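You operate a simulated robot arm through the tools that you are given. There is no shell and no other tool.

You run a simulated robot arm. Do the job below in one go: nothing can be reset, and whatever is moved stays where it is left.

## Task
Slacken the bracket bolt, draw the yellow shim, push in the size that fills the gap and nip up.
Fine: read the gap with the old shim out; use the red spanner and lay it back; the torque round follows later; the gap ends at nought and the section locked off.

It is judged by the outcome, as a careful person would: the job done as asked, and still so three seconds after it is handed in. It fails if anything else is knocked over, pushed out of place, dropped, spilled or broken.

## Robot
A 7-joint arm with a two-finger parallel gripper, fixed in place. Base frame: the origin is at the foot of the arm, x ahead of it, y to its left, z up; the work surface is at about z = 1.055. Units: m, rad, N and s.
With the tool pointing down near the work surface it reaches from about 0.1 to 0.64 m from the base axis. Its first joint turns from -1.152 to 1.152 rad. Payload 1.57 kg.
The TCP is the grasp point between the finger pads, 0.03 m short of the fingertips. In the tool frame z runs along the fingers and y along their closing line. Largest opening 0.11 m; finger width 0.024, thickness 0.012; the body of the gripper, 0.048 by 0.112 m, starts 0.078 m behind the TCP.
Orientation is that of the tool frame in the base frame, as a unit quaternion [w, x, y, z]. With the fingers straight down and closing along the base's y, the tool's x points along the base's -x, its y along +y and its z along -z.

## Interface
- The arm moves only by the tool arm_command. Its argument "commands" is a list of rows, each a list of 7 numbers: the turn, a rotation vector about the tool's x, y, z in units of 90 degrees (1.0 is 90 degrees), then the shift along the tool's x, y, z in units of 500 mm (1.0 is 500 mm), then the opening, from 0 (shut) to 1 (fully open). In form: [[ax, ay, az, tx, ty, tz, gripper], ...]. A call has 1 to 20 rows; each row is the pose to reach, as a shift and turn from the pose commanded when the call began, along the tool's axes at that moment. A call with a number of a shift or a turn outside -1 to 1 is refused whole. Rows are played at 5 a second. More than 0.05 m and 0.15 rad between two rows, or a gripper value outside its range, and nothing of the call is played. A pose out of reach is approached as far as the arm can. The call stops where the force on the tool passes 90 N (or 10 N more than at its start, if that is more) or the arm is blocked; 0.2 s more then pass. The fingers move at their own pace (about 0.108 m/s each) and stop on an object; they squeeze with about 40 N. The grip force told is the motor's: it shows also when the fingers shut on nothing. Time passes only in rows, and 0.2 s behind the last, so rows that repeat a pose let the fingers close. It gives the time, the measured TCP pose, the force on the tool (base axes), the opening and the grip force at its end, in the units of the frame above (readings bear some noise), with the torque about the TCP (base axes, N m) and any sound that the robot's microphone picked up, and new pictures: "pictures" is both (left out), scene, wrist or none.
- Cameras (640 x 400 px; columns grow to the right, rows downward): "scene" is fixed at [0.1789, -0.4214, 1.3857]; the picture's right is [0.49, -0.87, 0.00], its down [-0.65, -0.36, -0.67] and it looks along [0.59, 0.33, -0.74] (base axes); focal length 214 px, centre (320, 200). "wrist" rides on the gripper at [0.07, 0.016, -0.141] in the tool frame; the picture's right is [-0.23, 0.97, 0.00], its down [-0.86, -0.20, -0.48] and it looks along [-0.47, -0.11, 0.88] (tool axes); focal length 222 px, centre (320, 200). There is no depth. A picture from a camera that has moved, and an enlarged one, comes with that camera's place and axes in the base frame and with its lens.
- enlarge(camera, box): a new picture of the part [left, top, right, bottom] of that camera's present view, enlarged. No time passes.
- finish_job(): hands the job in; it is judged then, once.

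Nothing tells you positions but the pictures and the camera data. Unless the task says otherwise, let go and move clear before handing in.

The tools are called after "Call:" as a command line: name --pt "numbers of a row" for each row, then --argument value for the rest, lists and objects as JSON in quotes. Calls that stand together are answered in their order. arm_command: Moves the arm, as the interface text tells. Its arguments: {"type":"object","properties":{"commands":{"type":"array","items":{"type":"array","items":{"type":"number"}}},"pictures":{"type":"string","enum":["both","scene","wrist","none"]}},"required":["commands"]} The other tools are called the same way: enlarge (camera, box) takes an enlarged picture of a part of a camera's view; finish_job () hands the job in.

At the start:

```text
t: 0.0
position: [0.2797, 0.0939, 1.3446]
tool_rot: [0.0, 0.0, 1.0, 0.0]
force: [-0.3, -0.4, 0.0]
wrist_torque: [-0.03, -0.03, 0.02]
width: 0.11
grip_force: 0.0
```

scene: 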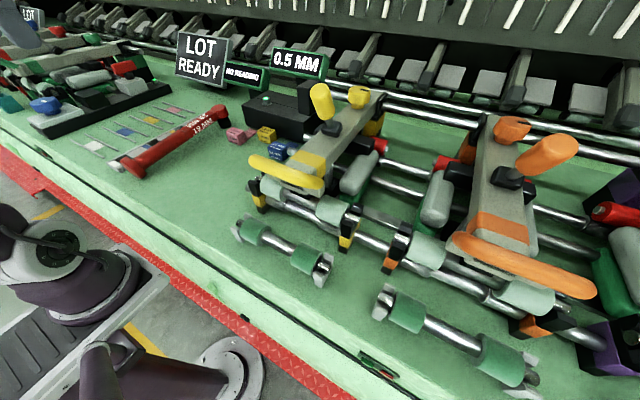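
wrist: 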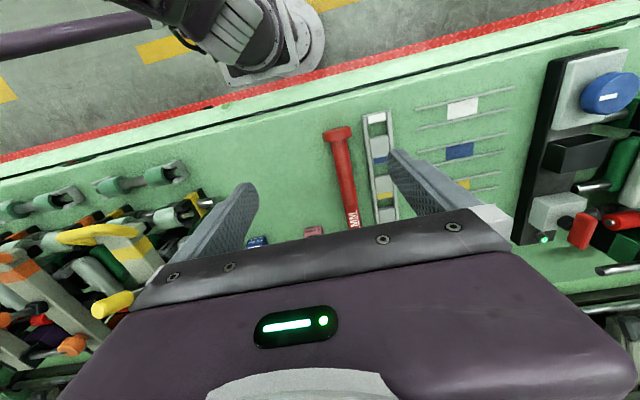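

I see a bench with a spinning-frame section: yellow and orange arms, a red spanner, coloured shim blocks and gap readouts. I'll look closer before I move anything.

Call:
enlarge --camera "scene" --box '[160, 20, 400, 170]'

Call:
enlarge --camera "scene" --box '[60, 80, 300, 230]'

Call:
enlarge --camera "scene" --box '[0, 0, 180, 140]'

Call:
enlarge --camera "scene" --box '[230, 70, 430, 250]'

Call:
enlarge --camera "scene" --box '[380, 100, 640, 280]'

Call:
enlarge --camera "wrist" --box '[280, 60, 640, 280]'

Call:
enlarge --camera "wrist" --box '[0, 130, 260, 400]'

```text
2.67 times, centred on (280, 95) of scene
camera zoom: at [0.1789, -0.4214, 1.3857], right [0.49, -0.87, 0.0], down [-0.65, -0.36, -0.67], along [0.59, 0.33, -0.74], focal length 572 px, centre (427, 480)
```

zoom: 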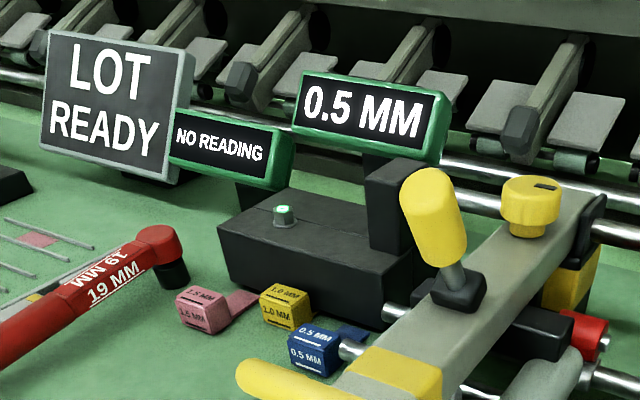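

```text
2.67 times, centred on (180, 155) of scene
camera zoom: at [0.1789, -0.4214, 1.3857], right [0.49, -0.87, 0.0], down [-0.65, -0.36, -0.67], along [0.59, 0.33, -0.74], focal length 572 px, centre (693, 320)
```

zoom: 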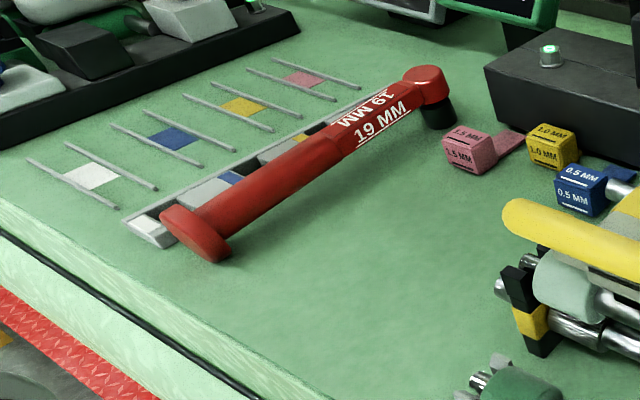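

```text
2.86 times, centred on (90, 70) of scene
camera zoom: at [0.1789, -0.4214, 1.3857], right [0.49, -0.87, 0.0], down [-0.65, -0.36, -0.67], along [0.59, 0.33, -0.74], focal length 613 px, centre (977, 571)
```

zoom: 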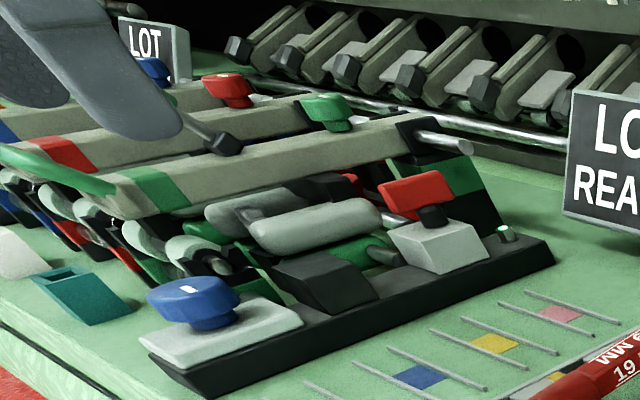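

```text
2.22 times, centred on (330, 160) of scene
camera zoom: at [0.1789, -0.4214, 1.3857], right [0.49, -0.87, 0.0], down [-0.65, -0.36, -0.67], along [0.59, 0.33, -0.74], focal length 477 px, centre (298, 289)
```

zoom: 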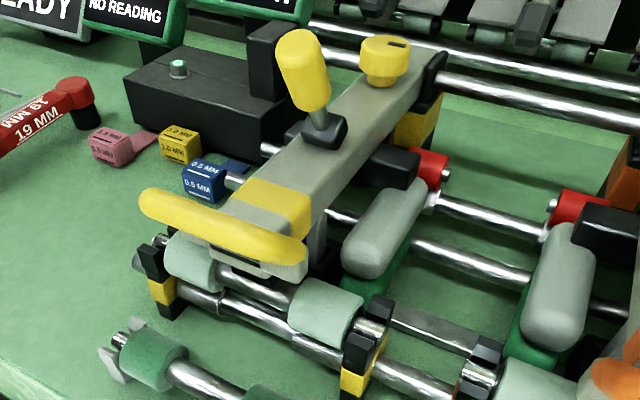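

```text
2.22 times, centred on (510, 190) of scene
camera zoom: at [0.1789, -0.4214, 1.3857], right [0.49, -0.87, 0.0], down [-0.65, -0.36, -0.67], along [0.59, 0.33, -0.74], focal length 477 px, centre (-102, 222)
```

zoom: 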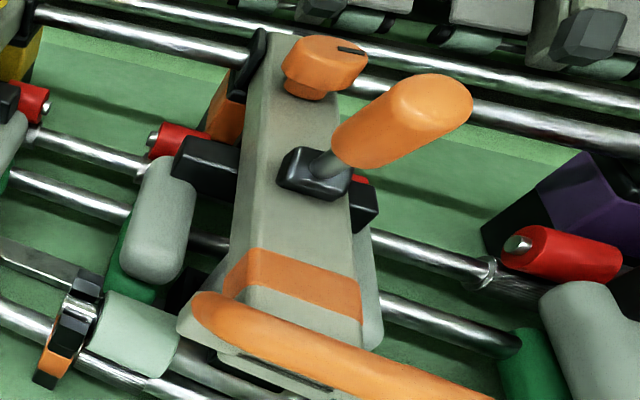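

```text
1.78 times, centred on (460, 170) of wrist
camera zoom: at [0.2098, 0.1098, 1.486], right [0.23, 0.97, 0.0], down [0.86, -0.2, 0.48], along [0.47, -0.11, -0.88], focal length 395 px, centre (71, 253)
```

zoom: 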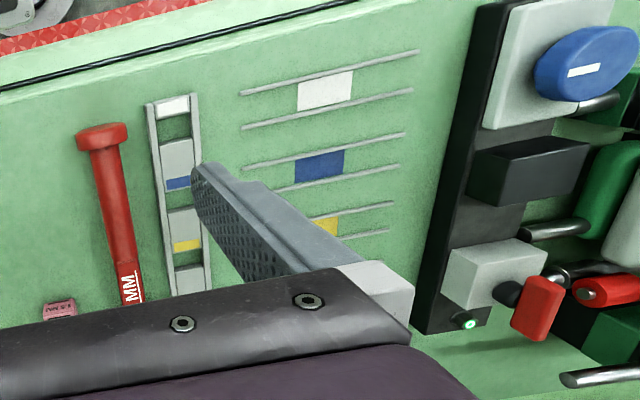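

```text
1.48 times, centred on (130, 265) of wrist
camera zoom: at [0.2098, 0.1098, 1.486], right [0.23, 0.97, 0.0], down [0.86, -0.2, 0.48], along [0.47, -0.11, -0.88], focal length 329 px, centre (602, 104)
```

zoom: 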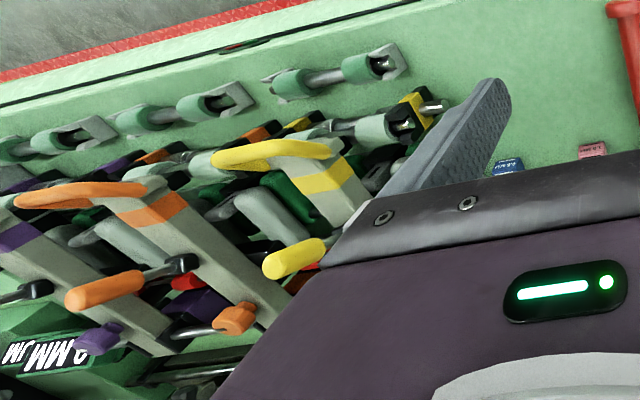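

The black box near (0.65, 0.0) seems to be the shim bracket, with a yellow 1.0 shim in it, loose pink and blue ones beside it, and displays behind. I'll bring the wrist camera over it for a better view.

Call:
arm_command --pt "0 0 0.09 -0.03 -0.03 -0.006 1" --pt "0 0 0.18 -0.06 -0.06 -0.012 1" --pt "0 0 0.27 -0.09 -0.09 -0.018 1" --pt "0 0 0.36 -0.12 -0.12 -0.024 1" --pt "0 0 0.45 -0.15 -0.15 -0.03 1" --pt "0 0 0.54 -0.18 -0.18 -0.036 1" --pt "0 0 0.63 -0.21 -0.21 -0.042 1" --pt "0 0 0.72 -0.24 -0.24 -0.048 1" --pt "0 0 0.81 -0.27 -0.27 -0.054 1" --pt "0 0 0.9 -0.3 -0.3 -0.06 1" --pt "0 0 0.96 -0.32 -0.32 -0.066 1" --pt "0 0 1 -0.34 -0.34 -0.07 1"

```text
t: 2.6
position: [0.3915, -0.0387, 1.3445]
tool_rot: [0.007, 0.707, 0.707, 0.003]
force: [0.0, 0.5, 0.3]
wrist_torque: [-0.08, -0.09, -0.04]
width: 0.1099
grip_force: 0.0
out of reach, approached as far as the arm can: row 2, 3, 4, 5, 6, 7, 8, 9, 10, 11, 12
camera wrist: at [0.4055, 0.0303, 1.4854], right [0.97, -0.23, 0.02], down [-0.21, -0.85, 0.48], along [-0.1, -0.47, -0.88], focal length 222 px, centre (320, 200)
```

scene: 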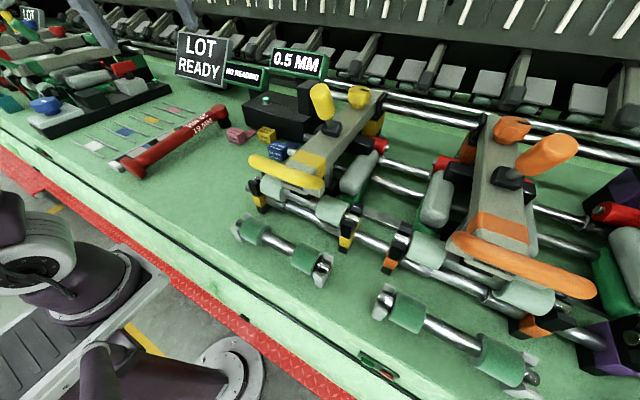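
wrist: 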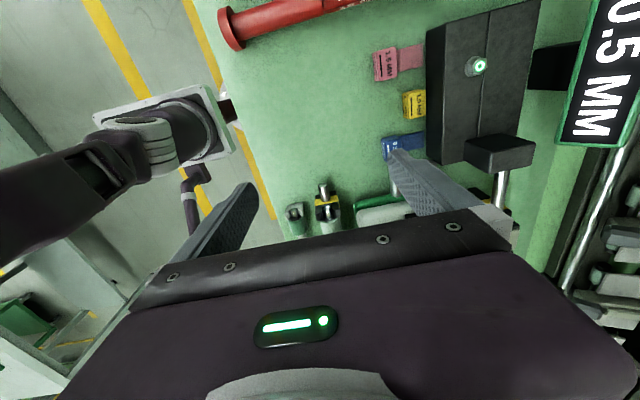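

From this side the black box, the three shims and the 0.5 MM display are visible. I'll zoom in on them.

Call:
enlarge --camera "wrist" --box '[340, 0, 640, 190]'

Call:
enlarge --camera "wrist" --box '[360, 30, 460, 170]'

Call:
enlarge --camera "scene" --box '[230, 80, 330, 170]'

Call:
enlarge --camera "scene" --box '[20, 40, 200, 180]'

```text
2.11 times, centred on (490, 95) of wrist
camera zoom: at [0.4055, 0.0303, 1.4854], right [0.97, -0.23, 0.02], down [-0.21, -0.85, 0.48], along [-0.1, -0.47, -0.88], focal length 468 px, centre (-38, 421)
```

zoom: 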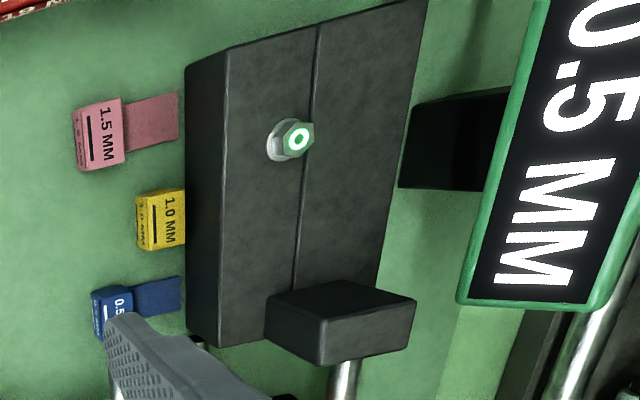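

```text
2.86 times, centred on (410, 100) of wrist
camera zoom: at [0.4055, 0.0303, 1.4854], right [0.97, -0.23, 0.02], down [-0.21, -0.85, 0.48], along [-0.1, -0.47, -0.88], focal length 635 px, centre (63, 486)
```

zoom: 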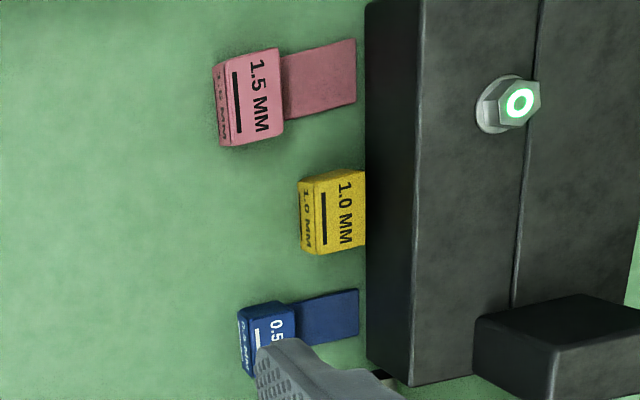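

```text
4.44 times, centred on (280, 125) of scene
camera zoom: at [0.1788, -0.4214, 1.3857], right [0.49, -0.87, 0.0], down [-0.65, -0.36, -0.67], along [0.59, 0.33, -0.74], focal length 953 px, centre (498, 533)
```

zoom: 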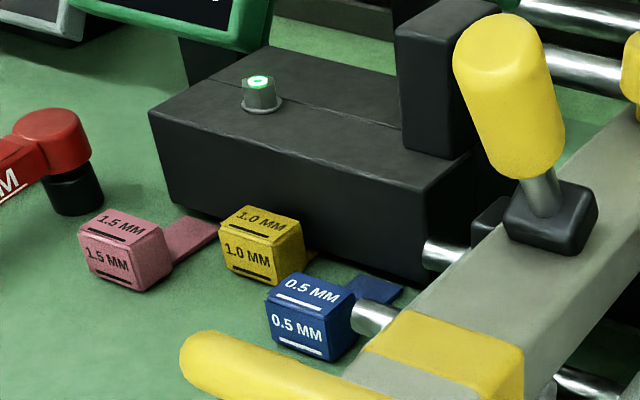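

```text
2.86 times, centred on (110, 110) of scene
camera zoom: at [0.1788, -0.4214, 1.3857], right [0.49, -0.87, 0.0], down [-0.65, -0.36, -0.67], along [0.59, 0.33, -0.74], focal length 613 px, centre (920, 457)
```

zoom: 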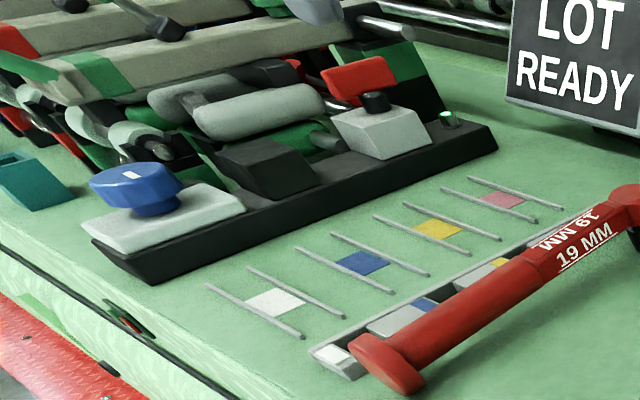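

The bracket's hex bolt is at about (0.62, -0.005, 1.14), with the yellow shim under its front face. The panel on the left, with the blue knob and red toggle, may be the section's lock-off, so I'll look at that before touching anything.

Call:
arm_command --pt "0 0 0 0.07 0 0.01 1" --pt "0 0 0 0.14 0 0.02 1" --pt "0 0 0 0.21 0 0.03 1" --pt "0 0 0 0.28 0 0.04 1" --pt "0 0 0 0.35 0 0.05 1" --pt "0 0 0 0.42 0 0.06 1" --pt "0 0 0 0.49 0 0.07 1" --pt "0 0 0 0.56 0 0.08 1" --pt "0 0 0 0.63 0 0.09 1" --pt "0 0 0 0.7 0 0.09 1" --pt "0 0 0 0.77 0 0.09 1" --pt "0 0 0 0.84 0 0.09 1"

```text
t: 5.2
position: [0.3822, 0.3117, 1.2837]
tool_rot: [0.0, 0.707, 0.707, 0.003]
force: [-0.3, -0.7, -0.1]
wrist_torque: [0.0, -0.04, -0.02]
width: 0.1102
grip_force: 0.1
out of reach, approached as far as the arm can: row 9, 10, 11, 12
camera wrist: at [0.3977, 0.3808, 1.4256], right [0.97, -0.23, 0.0], down [-0.2, -0.86, 0.48], along [-0.11, -0.46, -0.88], focal length 222 px, centre (320, 200)
```

scene: 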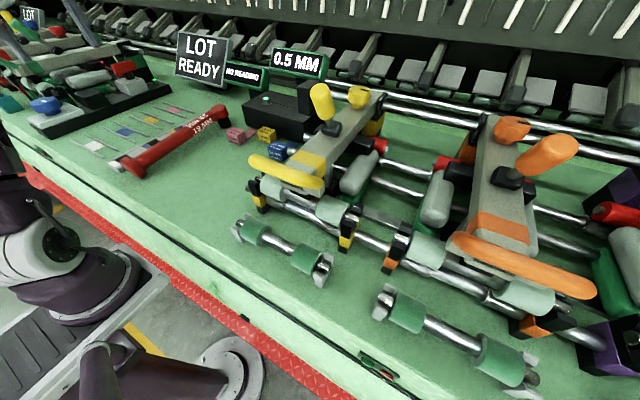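
wrist: 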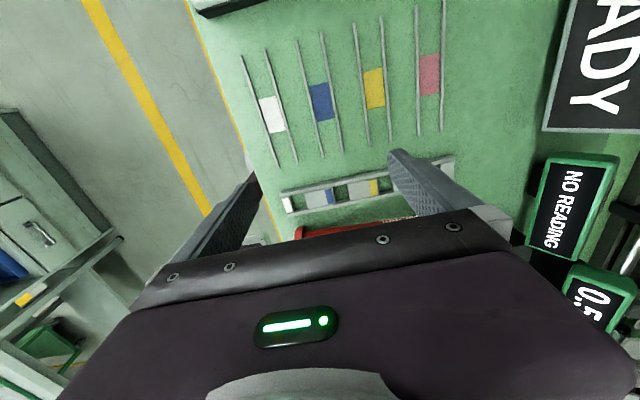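

The lock-off panel is just beyond the top of this view. I'll tilt the gripper towards it.

Call:
arm_command --pt "0 0.09 0 0 0 0 1" --pt "0 0.18 0 0 0 0 1" --pt "0 0.27 0 0 0 0 1" --pt "0 0.36 0 0 0 0 1" --pt "0 0.42 0 0 0 0 1" --pictures "wrist"

```text
t: 6.4
position: [0.3822, 0.314, 1.2861]
tool_rot: [-0.229, 0.669, 0.668, 0.231]
force: [0.3, -0.1, -1.2]
wrist_torque: [-0.03, 0.01, -0.02]
width: 0.11
grip_force: 0.0
camera wrist: at [0.3979, 0.2808, 1.4398], right [0.97, -0.18, -0.14], down [-0.2, -0.97, -0.15], along [-0.11, 0.17, -0.98], focal length 222 px, centre (320, 200)
```

wrist: 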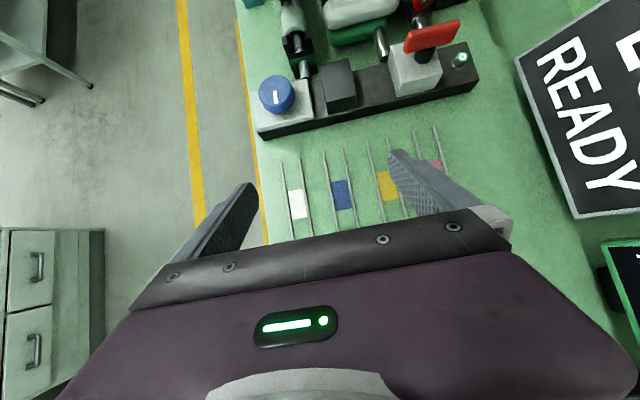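

Call:
enlarge --camera "wrist" --box '[240, 0, 500, 160]'

Call:
enlarge --camera "wrist" --box '[370, 10, 500, 100]'

Call:
enlarge --camera "wrist" --box '[240, 50, 370, 140]'

Call:
enlarge --camera "scene" --box '[90, 30, 190, 110]'

```text
2.46 times, centred on (370, 80) of wrist
camera zoom: at [0.3979, 0.2808, 1.4398], right [0.97, -0.18, -0.14], down [-0.2, -0.97, -0.15], along [-0.11, 0.17, -0.98], focal length 547 px, centre (197, 495)
```

zoom: 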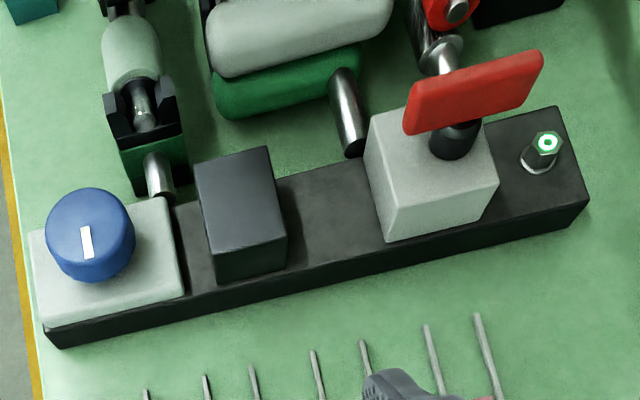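

```text
4.44 times, centred on (435, 55) of wrist
camera zoom: at [0.3979, 0.2808, 1.4398], right [0.97, -0.18, -0.14], down [-0.2, -0.97, -0.15], along [-0.11, 0.17, -0.98], focal length 987 px, centre (-191, 844)
```

zoom: 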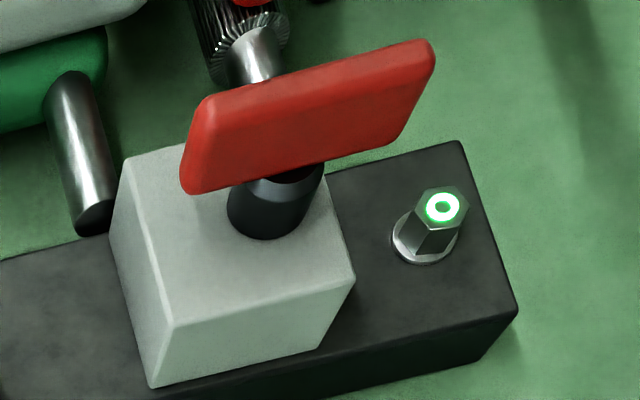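

```text
4.44 times, centred on (305, 95) of wrist
camera zoom: at [0.3979, 0.2808, 1.4398], right [0.97, -0.18, -0.14], down [-0.2, -0.97, -0.15], along [-0.11, 0.17, -0.98], focal length 987 px, centre (387, 667)
```

zoom: 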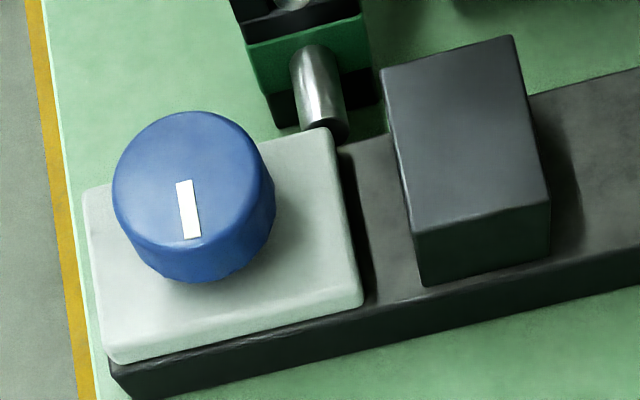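

```text
5.00 times, centred on (140, 70) of scene
camera zoom: at [0.1789, -0.4214, 1.3857], right [0.49, -0.87, 0.0], down [-0.65, -0.36, -0.67], along [0.59, 0.33, -0.74], focal length 1072 px, centre (1220, 850)
```

zoom: 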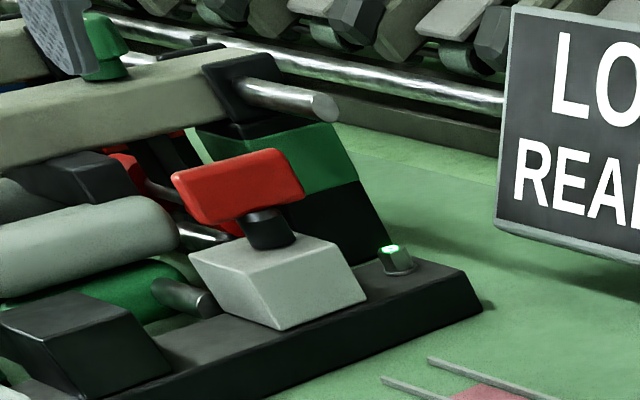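

Another green-ringed hex stud, a red wing switch and a blue knob sit on the left panel. I'll check for labels, the front-edge fittings and the other signs before working.

Call:
enlarge --camera "scene" --box '[340, 330, 420, 400]'

Call:
enlarge --camera "scene" --box '[10, 120, 90, 190]'

Call:
enlarge --camera "scene" --box '[0, 0, 110, 110]'

Call:
enlarge --camera "scene" --box '[170, 25, 290, 115]'

Call:
enlarge --camera "scene" --box '[560, 120, 640, 280]'

Call:
enlarge --camera "wrist" --box '[480, 0, 640, 300]'

Call:
enlarge --camera "wrist" --box '[270, 120, 460, 240]'

```text
5.71 times, centred on (380, 365) of scene
camera zoom: at [0.1789, -0.4214, 1.3857], right [0.49, -0.87, 0.0], down [-0.65, -0.36, -0.67], along [0.59, 0.33, -0.74], focal length 1226 px, centre (-23, -743)
```

zoom: 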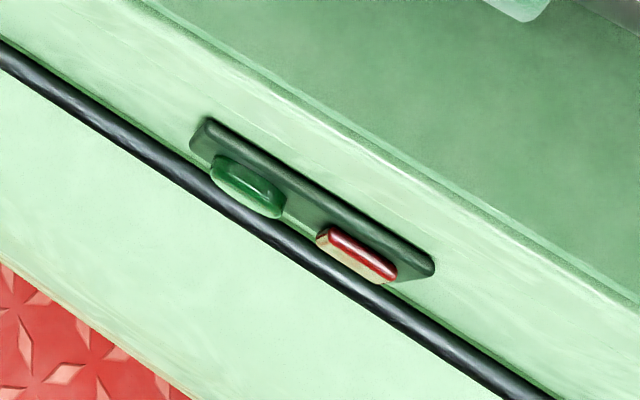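

```text
5.71 times, centred on (50, 155) of scene
camera zoom: at [0.1789, -0.4214, 1.3857], right [0.49, -0.87, 0.0], down [-0.65, -0.36, -0.67], along [0.59, 0.33, -0.74], focal length 1226 px, centre (1863, 457)
```

zoom: 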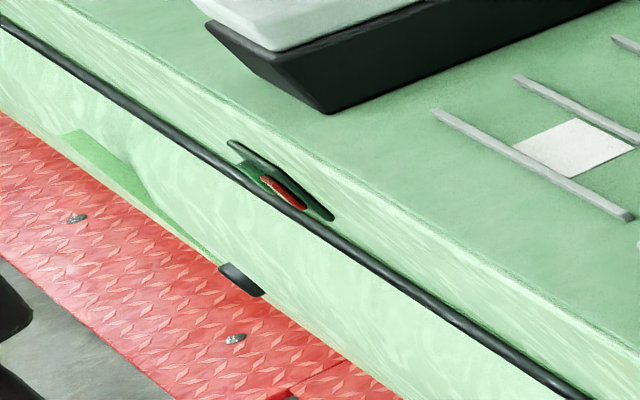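

```text
3.64 times, centred on (55, 55) of scene
camera zoom: at [0.1789, -0.4214, 1.3857], right [0.49, -0.87, 0.0], down [-0.65, -0.36, -0.67], along [0.59, 0.33, -0.74], focal length 780 px, centre (1284, 727)
```

zoom: 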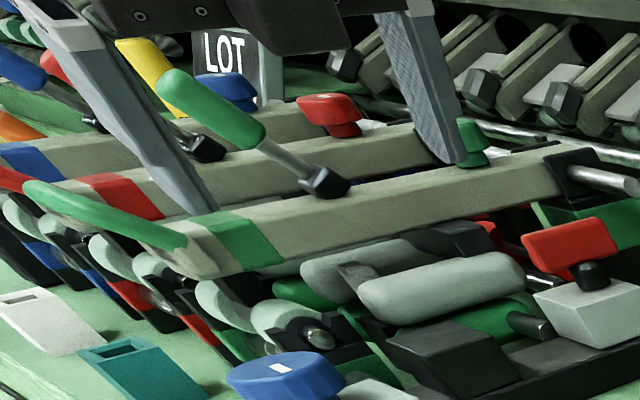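

```text
4.44 times, centred on (230, 70) of scene
camera zoom: at [0.1789, -0.4214, 1.3857], right [0.49, -0.87, 0.0], down [-0.65, -0.36, -0.67], along [0.59, 0.33, -0.74], focal length 953 px, centre (720, 778)
```

zoom: 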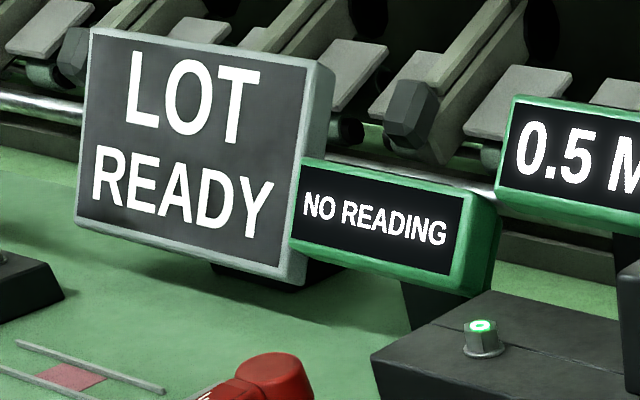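

```text
2.50 times, centred on (600, 200) of scene
camera zoom: at [0.1789, -0.4214, 1.3857], right [0.49, -0.87, 0.0], down [-0.65, -0.36, -0.67], along [0.59, 0.33, -0.74], focal length 536 px, centre (-380, 200)
```

zoom: 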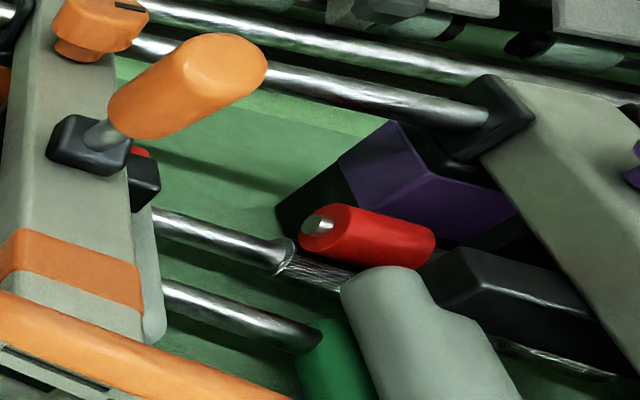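

```text
1.33 times, centred on (560, 150) of wrist
camera zoom: at [0.3979, 0.2808, 1.4398], right [0.97, -0.18, -0.14], down [-0.2, -0.97, -0.15], along [-0.11, 0.17, -0.98], focal length 296 px, centre (0, 267)
```

zoom: 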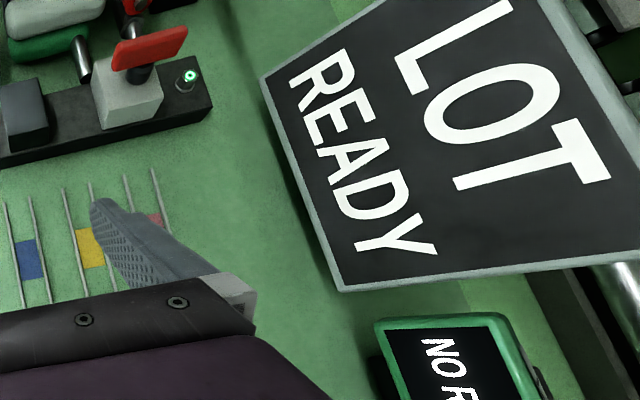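

```text
3.33 times, centred on (365, 180) of wrist
camera zoom: at [0.3979, 0.2808, 1.4398], right [0.97, -0.18, -0.14], down [-0.2, -0.97, -0.15], along [-0.11, 0.17, -0.98], focal length 740 px, centre (170, 267)
```

zoom: 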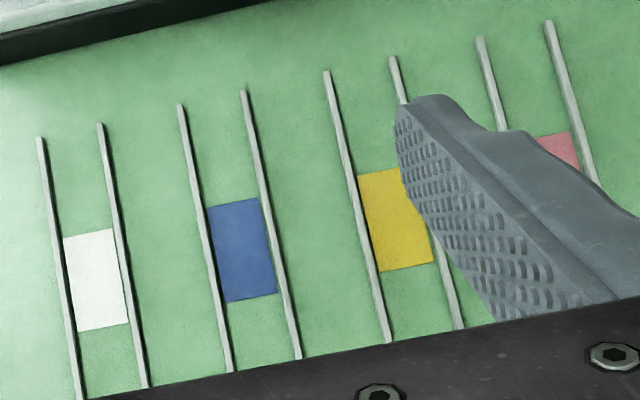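

The signs carry no labels saying which state is "locked off". I'll go closer to the left panel to check the wing switch and the stud for markings.

Call:
arm_command --pt "0 0 0 0.04 0.03 0.057 1" --pt "0 0 0 0.08 0.06 0.113 1" --pt "0 0 0 0.12 0.08 0.17 1" --pictures "wrist"

Call:
enlarge --camera "wrist" --box '[360, 30, 520, 130]'

Call:
enlarge --camera "wrist" --box '[200, 30, 380, 180]'

```text
t: 7.2
position: [0.4229, 0.4123, 1.2555]
tool_rot: [-0.23, 0.668, 0.669, 0.229]
force: [0.4, 0.6, -0.5]
wrist_torque: [-0.02, 0.01, 0.01]
width: 0.1101
grip_force: 0.1
camera wrist: at [0.4393, 0.3812, 1.4092], right [0.97, -0.18, -0.14], down [-0.2, -0.97, -0.15], along [-0.11, 0.17, -0.98], focal length 222 px, centre (320, 200)
```

wrist: 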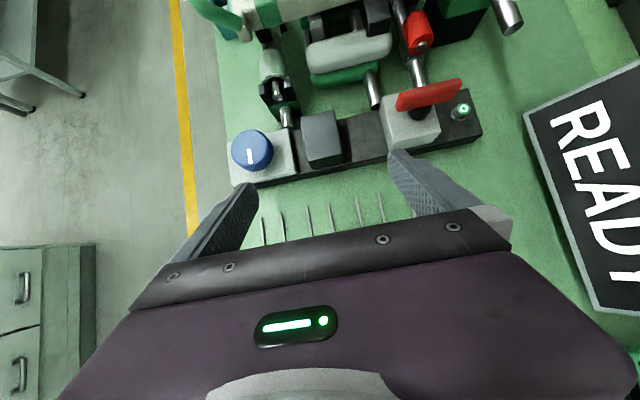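

```text
4.00 times, centred on (440, 80) of wrist
camera zoom: at [0.4393, 0.3812, 1.4092], right [0.97, -0.18, -0.14], down [-0.2, -0.97, -0.15], along [-0.11, 0.17, -0.98], focal length 888 px, centre (-160, 680)
```

zoom: 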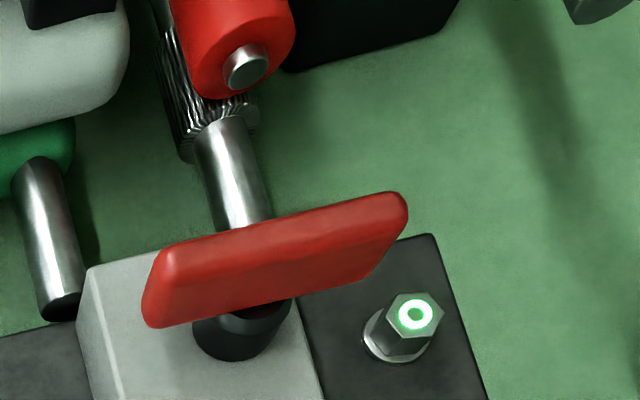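

```text
2.67 times, centred on (290, 105) of wrist
camera zoom: at [0.4393, 0.3812, 1.4092], right [0.97, -0.18, -0.14], down [-0.2, -0.97, -0.15], along [-0.11, 0.17, -0.98], focal length 592 px, centre (400, 453)
```

zoom: 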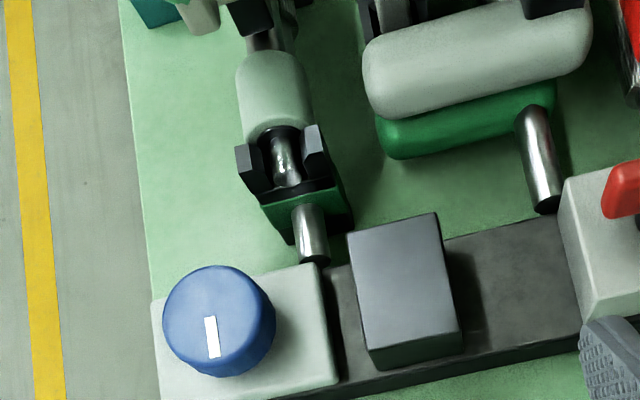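

No further marking shows on the panel, so I'll leave it alone for now. Next I'll come over the red spanner to measure its pose.

Call:
arm_command --pt "0 -0.05 0 -0.06 0 -0.056 1" --pt "0 -0.1 0 -0.12 0 -0.112 1" --pt "0 -0.15 0 -0.18 0 -0.168 1" --pt "0 -0.2 0 -0.24 0 -0.224 1" --pt "0 -0.25 0 -0.3 0 -0.28 1" --pt "0 -0.3 0 -0.36 0 -0.336 1" --pt "0 -0.35 0 -0.43 0 -0.4 1" --pt "0 -0.42 0 -0.5 0 -0.464 1" --pictures "wrist"

Call:
enlarge --camera "wrist" --box '[220, 40, 500, 180]'

Call:
enlarge --camera "scene" --box '[100, 80, 260, 190]'

```text
t: 9.0
position: [0.4227, 0.0704, 1.286]
tool_rot: [0.001, 0.707, 0.707, 0.0]
force: [0.8, -1.1, 0.1]
wrist_torque: [0.01, -0.02, 0.02]
width: 0.1103
grip_force: 0.0
camera wrist: at [0.4381, 0.1407, 1.4267], right [0.97, -0.23, 0.0], down [-0.2, -0.85, 0.48], along [-0.11, -0.47, -0.88], focal length 222 px, centre (320, 200)
```

wrist: 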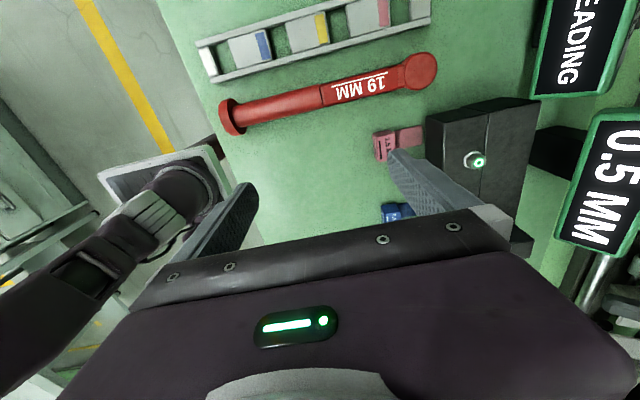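

```text
2.29 times, centred on (360, 110) of wrist
camera zoom: at [0.4381, 0.1407, 1.4267], right [0.97, -0.23, 0.0], down [-0.2, -0.85, 0.48], along [-0.11, -0.47, -0.88], focal length 508 px, centre (229, 406)
```

zoom: 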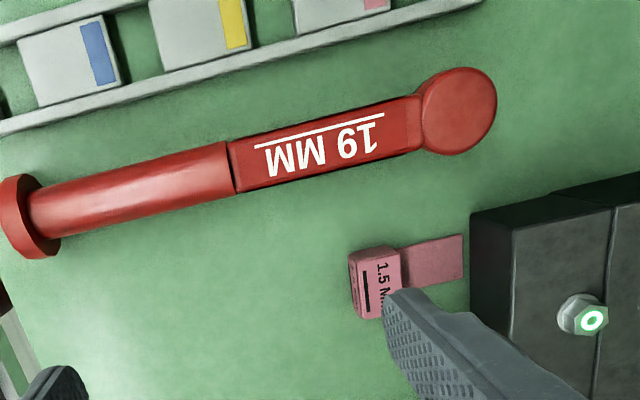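

```text
3.64 times, centred on (180, 135) of scene
camera zoom: at [0.1789, -0.4214, 1.3857], right [0.49, -0.87, 0.0], down [-0.65, -0.36, -0.67], along [0.59, 0.33, -0.74], focal length 780 px, centre (829, 436)
```

zoom: 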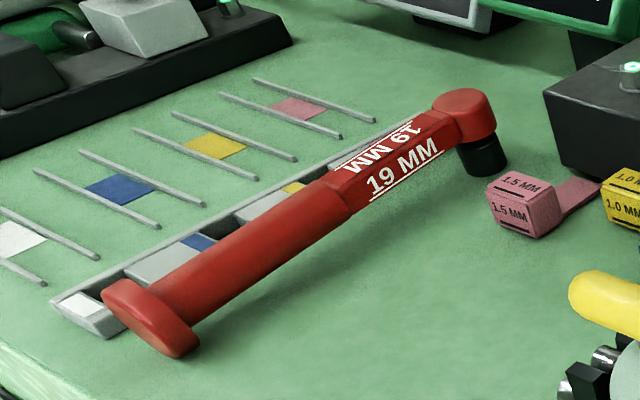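

The red spanner lies along x at y≈0.12, with its head at x≈0.564 and its end disc at x≈0.30. I'll zoom in on the bolt's hex and the shims before planning the grip.

Call:
enlarge --camera "wrist" --box '[450, 140, 506, 175]'

Call:
enlarge --camera "scene" --box '[245, 80, 285, 110]'

Call:
enlarge --camera "wrist" --box '[365, 100, 545, 230]'

Call:
enlarge --camera "scene" --box '[200, 95, 260, 150]'

```text
11.43 times, centred on (478, 158) of wrist
camera zoom: at [0.4381, 0.1407, 1.4267], right [0.97, -0.23, 0.0], down [-0.2, -0.85, 0.48], along [-0.11, -0.47, -0.88], focal length 2538 px, centre (-1486, 686)
```

zoom: 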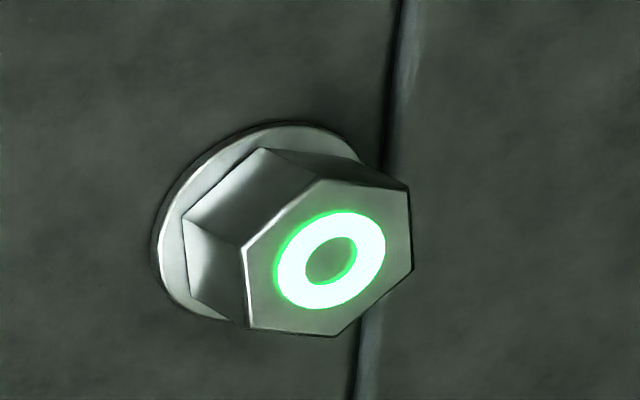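

```text
13.33 times, centred on (265, 95) of scene
camera zoom: at [0.1789, -0.4214, 1.3857], right [0.49, -0.87, 0.0], down [-0.65, -0.36, -0.67], along [0.59, 0.33, -0.74], focal length 2860 px, centre (1053, 1600)
```

zoom: 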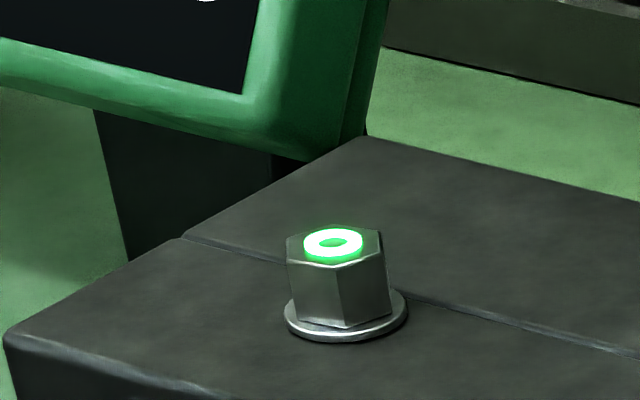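

```text
3.08 times, centred on (455, 165) of wrist
camera zoom: at [0.4381, 0.1407, 1.4267], right [0.97, -0.23, 0.0], down [-0.2, -0.85, 0.48], along [-0.11, -0.47, -0.88], focal length 684 px, centre (-95, 308)
```

zoom: 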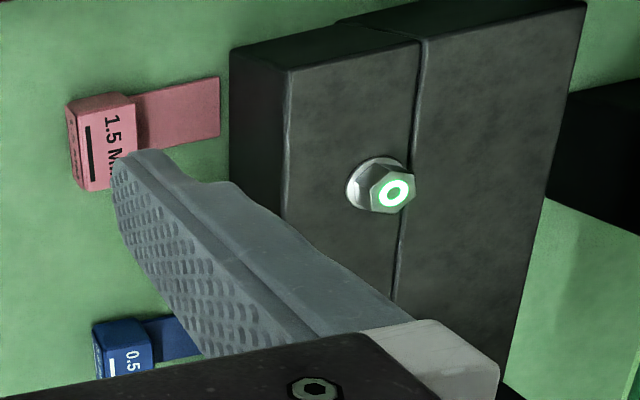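

```text
7.27 times, centred on (230, 122) of scene
camera zoom: at [0.1789, -0.4214, 1.3857], right [0.49, -0.87, 0.0], down [-0.65, -0.36, -0.67], along [0.59, 0.33, -0.74], focal length 1560 px, centre (974, 764)
```

zoom: 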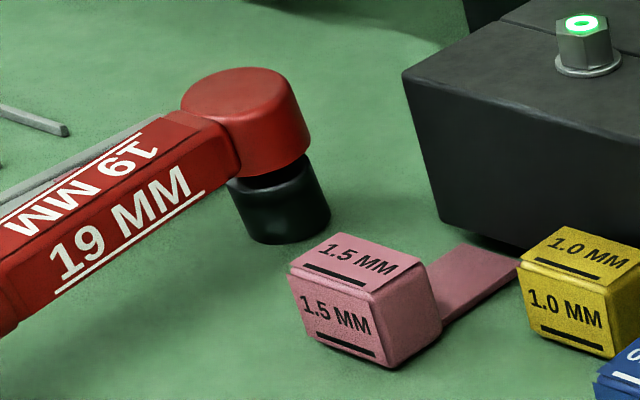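

The bolt is at (0.624, -0.004), top z≈1.141, with hex vertices near 40° + 60k. I'll turn the gripper to close along y and hover over the spanner at x=0.46, opened only partly so it clears the tray beside it.

Call:
arm_command --pt "0 0 -0.09 0.009 0.007 0 0.545" --pt "0 0 -0.18 0.018 0.014 0 0.545" --pt "0 0 -0.27 0.027 0.02 0.02 0.545" --pt "0 0 -0.36 0.036 0.027 0.04 0.545" --pt "0 0 -0.45 0.045 0.034 0.06 0.545" --pt "0 0 -0.54 0.054 0.04 0.08 0.545" --pt "0 0 -0.63 0.063 0.047 0.1 0.545" --pt "0 0 -0.72 0.072 0.054 0.12 0.545" --pt "0 0 -0.81 0.081 0.06 0.14 0.545" --pt "0 0 -0.9 0.09 0.067 0.16 0.545" --pt "0 0 -0.96 0.096 0.072 0.18 0.545" --pt "0 0 -1 0.1 0.0746 0.19 0.545" --pt "0 0 -1 0.1 0.0746 0.19 0.545"

Call:
enlarge --camera "wrist" --box '[180, 80, 460, 240]'

Call:
enlarge --camera "scene" --box '[100, 40, 300, 180]'

```text
t: 11.8
position: [0.4589, 0.1227, 1.1907]
tool_rot: [0.0, -0.001, 1.0, 0.001]
force: [0.9, 0.0, 0.4]
wrist_torque: [0.01, 0.02, -0.01]
width: 0.06
grip_force: 0.1
camera wrist: at [0.3892, 0.1389, 1.3312], right [0.23, 0.97, 0.0], down [0.86, -0.2, 0.48], along [0.47, -0.11, -0.88], focal length 222 px, centre (320, 200)
```

scene: 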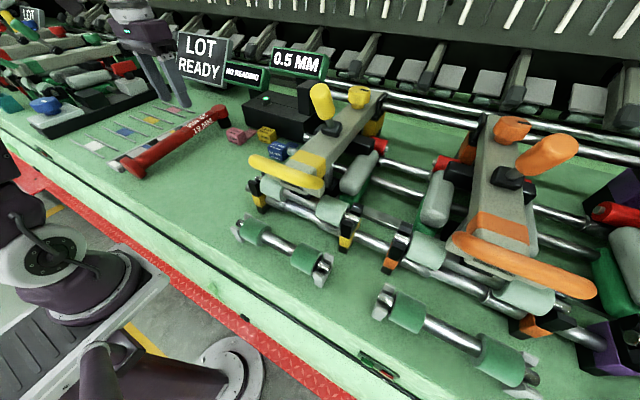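
wrist: 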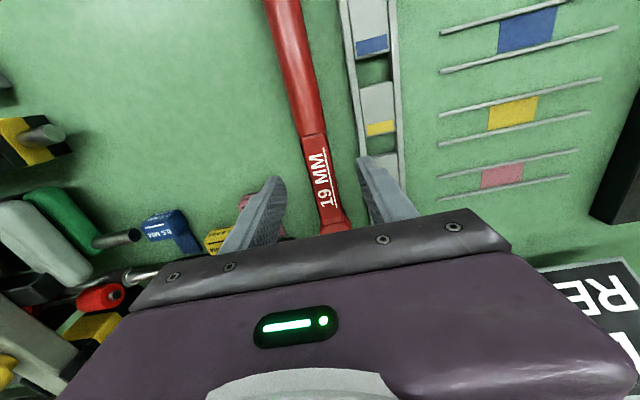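

```text
2.29 times, centred on (320, 160) of wrist
camera zoom: at [0.3892, 0.1389, 1.3312], right [0.23, 0.97, 0.0], down [0.86, -0.2, 0.48], along [0.47, -0.11, -0.88], focal length 508 px, centre (320, 291)
```

zoom: 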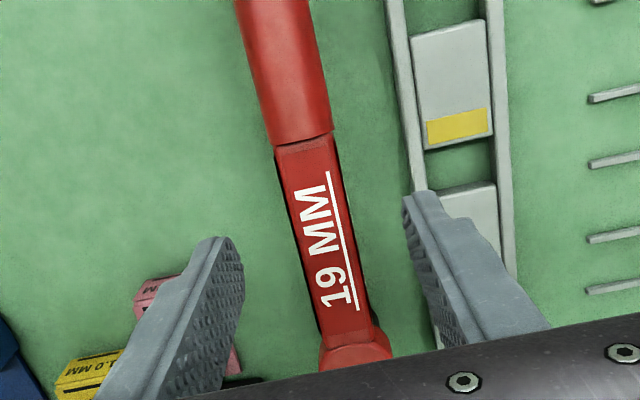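

```text
2.86 times, centred on (200, 110) of scene
camera zoom: at [0.1789, -0.4214, 1.3857], right [0.49, -0.87, 0.0], down [-0.65, -0.36, -0.67], along [0.59, 0.33, -0.74], focal length 613 px, centre (663, 457)
```

zoom: 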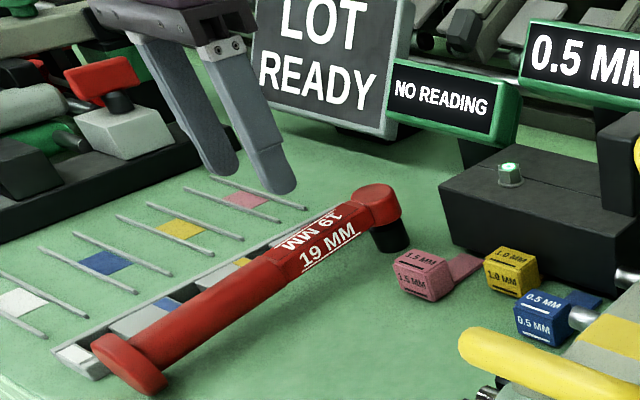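

The fingers straddle the bar evenly. I'll lower to z≈1.093 and close on it.

Call:
arm_command --pt "0 0 0 0 -0.002 0.07 0.545" --pt "0 0 0 0 -0.002 0.14 0.545" --pt "0 0 0 0 -0.002 0.196 0.545" --pt "0 0 0 0 -0.002 0.196 0.545" --pt "0 0 0 0 -0.002 0.196 0" --pt "0 0 0 0 -0.002 0.196 0" --pt "0 0 0 0 -0.002 0.196 0" --pt "0 0 0 0 -0.002 0.196 0"

Call:
enlarge --camera "scene" --box '[100, 40, 300, 180]'

```text
t: 13.6
position: [0.4599, 0.1251, 1.0922]
tool_rot: [0.001, -0.001, 1.0, -0.001]
force: [0.2, -0.7, 0.5]
wrist_torque: [-0.02, -0.08, 0.0]
width: 0.0281
grip_force: 37.6
camera wrist: at [0.39, 0.1397, 1.2331], right [0.23, 0.97, 0.0], down [0.86, -0.2, 0.48], along [0.47, -0.11, -0.88], focal length 222 px, centre (320, 200)
```

scene: 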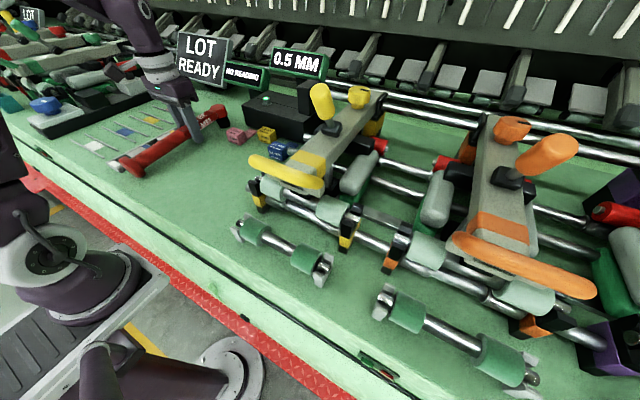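
wrist: 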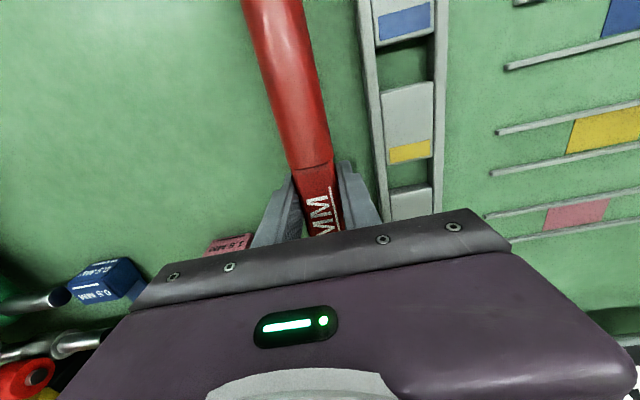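

```text
2.86 times, centred on (200, 110) of scene
camera zoom: at [0.179, -0.4214, 1.3857], right [0.49, -0.87, 0.0], down [-0.65, -0.36, -0.67], along [0.59, 0.33, -0.74], focal length 613 px, centre (663, 457)
```

zoom: 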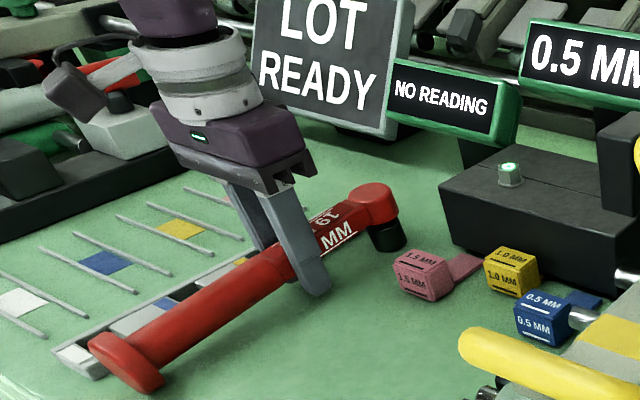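

I'm gripping the spanner (28 mm wide). I'll lift it straight up and check that it hangs level.

Call:
arm_command --pt "0 0 0 0 0 -0.03 0" --pt "0 0 0 0 0 -0.08 0" --pt "0 0 0 0 0 -0.14 0" --pt "0 0 0 0 0 -0.2 0" --pt "0 0 0 0 0 -0.2 0"

Call:
enlarge --camera "scene" --box '[90, 20, 310, 180]'

```text
t: 14.8
position: [0.4612, 0.1218, 1.1903]
tool_rot: [0.0, 0.0, 1.0, -0.001]
force: [0.2, 0.2, -4.6]
wrist_torque: [0.02, -0.07, 0.0]
width: 0.0278
grip_force: 37.9
camera wrist: at [0.3908, 0.1386, 1.3315], right [0.23, 0.97, 0.0], down [0.86, -0.2, 0.48], along [0.47, -0.11, -0.88], focal length 222 px, centre (320, 200)
```

scene: 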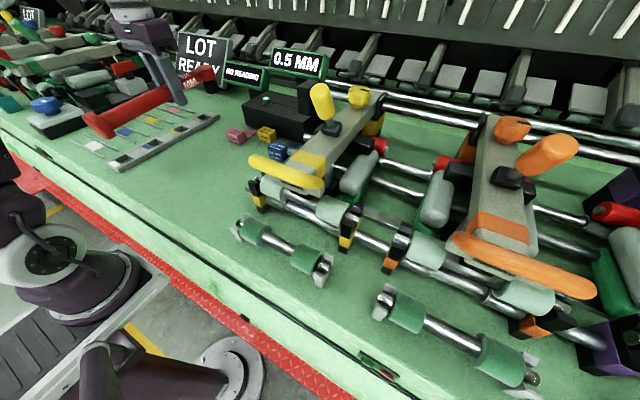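
wrist: 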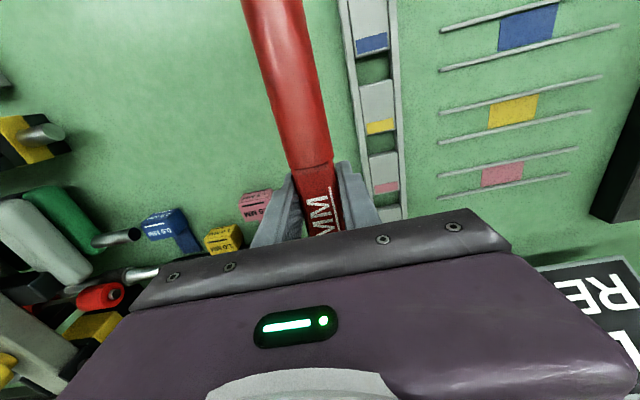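

```text
2.50 times, centred on (200, 100) of scene
camera zoom: at [0.179, -0.4214, 1.3857], right [0.49, -0.87, 0.0], down [-0.65, -0.36, -0.67], along [0.59, 0.33, -0.74], focal length 536 px, centre (620, 450)
```

zoom: 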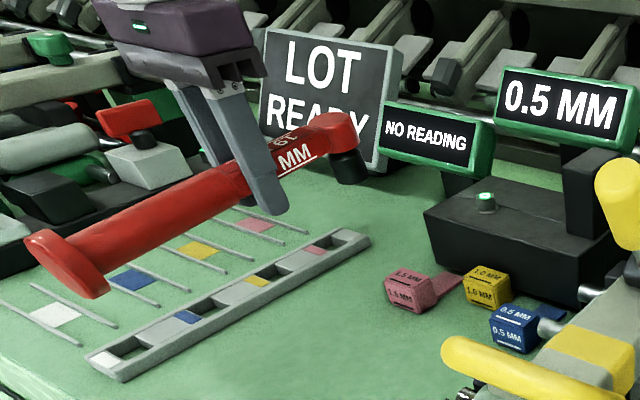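

The spanner hangs level, with the socket axis about 0.1045 m ahead of the TCP and its bottom about 37 mm below. I'll swing it over the bolt with the handle at 130°, which leaves room for a counter-clockwise stroke.

Call:
arm_command --pt "0 0 0.08 -0.02 -0.01 -0.028 0" --pt "0 0 0.16 -0.05 -0.025 -0.028 0" --pt "0 0 0.24 -0.08 -0.04 -0.028 0" --pt "0 0 0.32 -0.11 -0.055 -0.028 0" --pt "0 0 0.4 -0.14 -0.07 -0.028 0" --pt "0 0 0.48 -0.17 -0.08 -0.028 0" --pt "0 0 0.556 -0.193 -0.092 -0.028 0" --pt "0 0 0.556 -0.193 -0.092 -0.028 0"

Call:
enlarge --camera "scene" --box '[200, 60, 330, 150]'

Call:
enlarge --camera "wrist" --box '[160, 60, 480, 260]'

```text
t: 16.6
position: [0.5563, 0.0753, 1.2052]
tool_rot: [0.0, 0.424, 0.906, 0.0]
force: [1.1, 0.0, -3.5]
wrist_torque: [-0.07, -0.05, 0.01]
width: 0.0278
grip_force: 38.7
camera wrist: at [0.5238, 0.1395, 1.3459], right [0.89, 0.45, 0.0], down [0.39, -0.78, 0.48], along [0.21, -0.43, -0.88], focal length 222 px, centre (320, 200)
```

scene: 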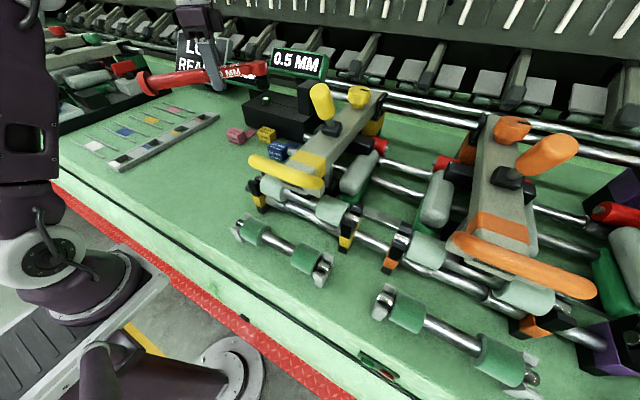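
wrist: 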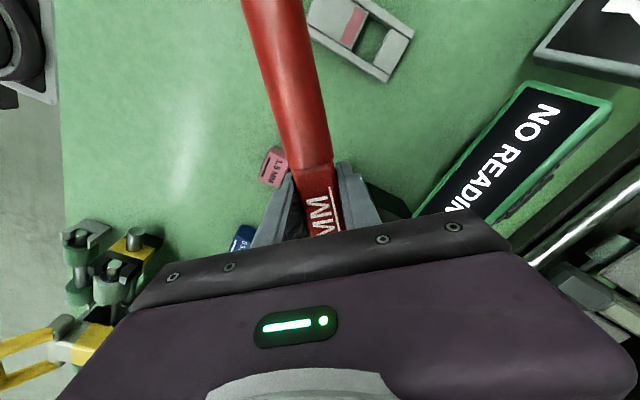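

```text
4.44 times, centred on (265, 105) of scene
camera zoom: at [0.179, -0.4214, 1.3857], right [0.49, -0.87, 0.0], down [-0.65, -0.36, -0.67], along [0.59, 0.33, -0.74], focal length 953 px, centre (564, 622)
```

zoom: 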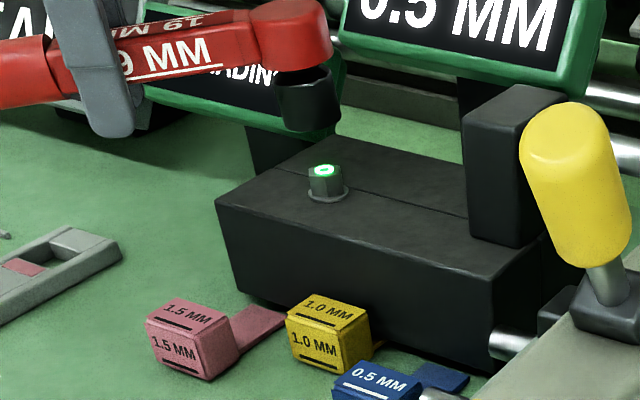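

```text
2.00 times, centred on (320, 160) of wrist
camera zoom: at [0.5238, 0.1395, 1.3459], right [0.89, 0.45, 0.0], down [0.39, -0.78, 0.48], along [0.21, -0.43, -0.88], focal length 444 px, centre (320, 280)
```

zoom: 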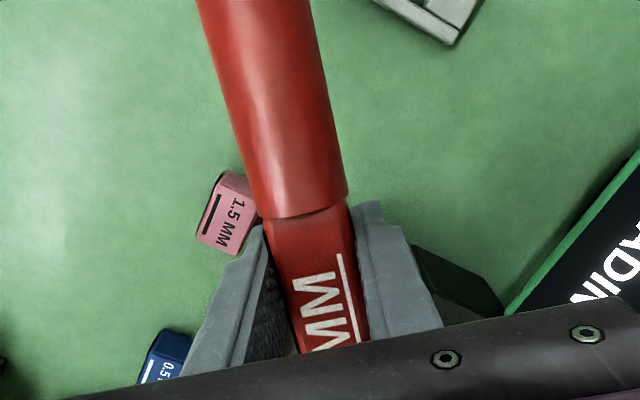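

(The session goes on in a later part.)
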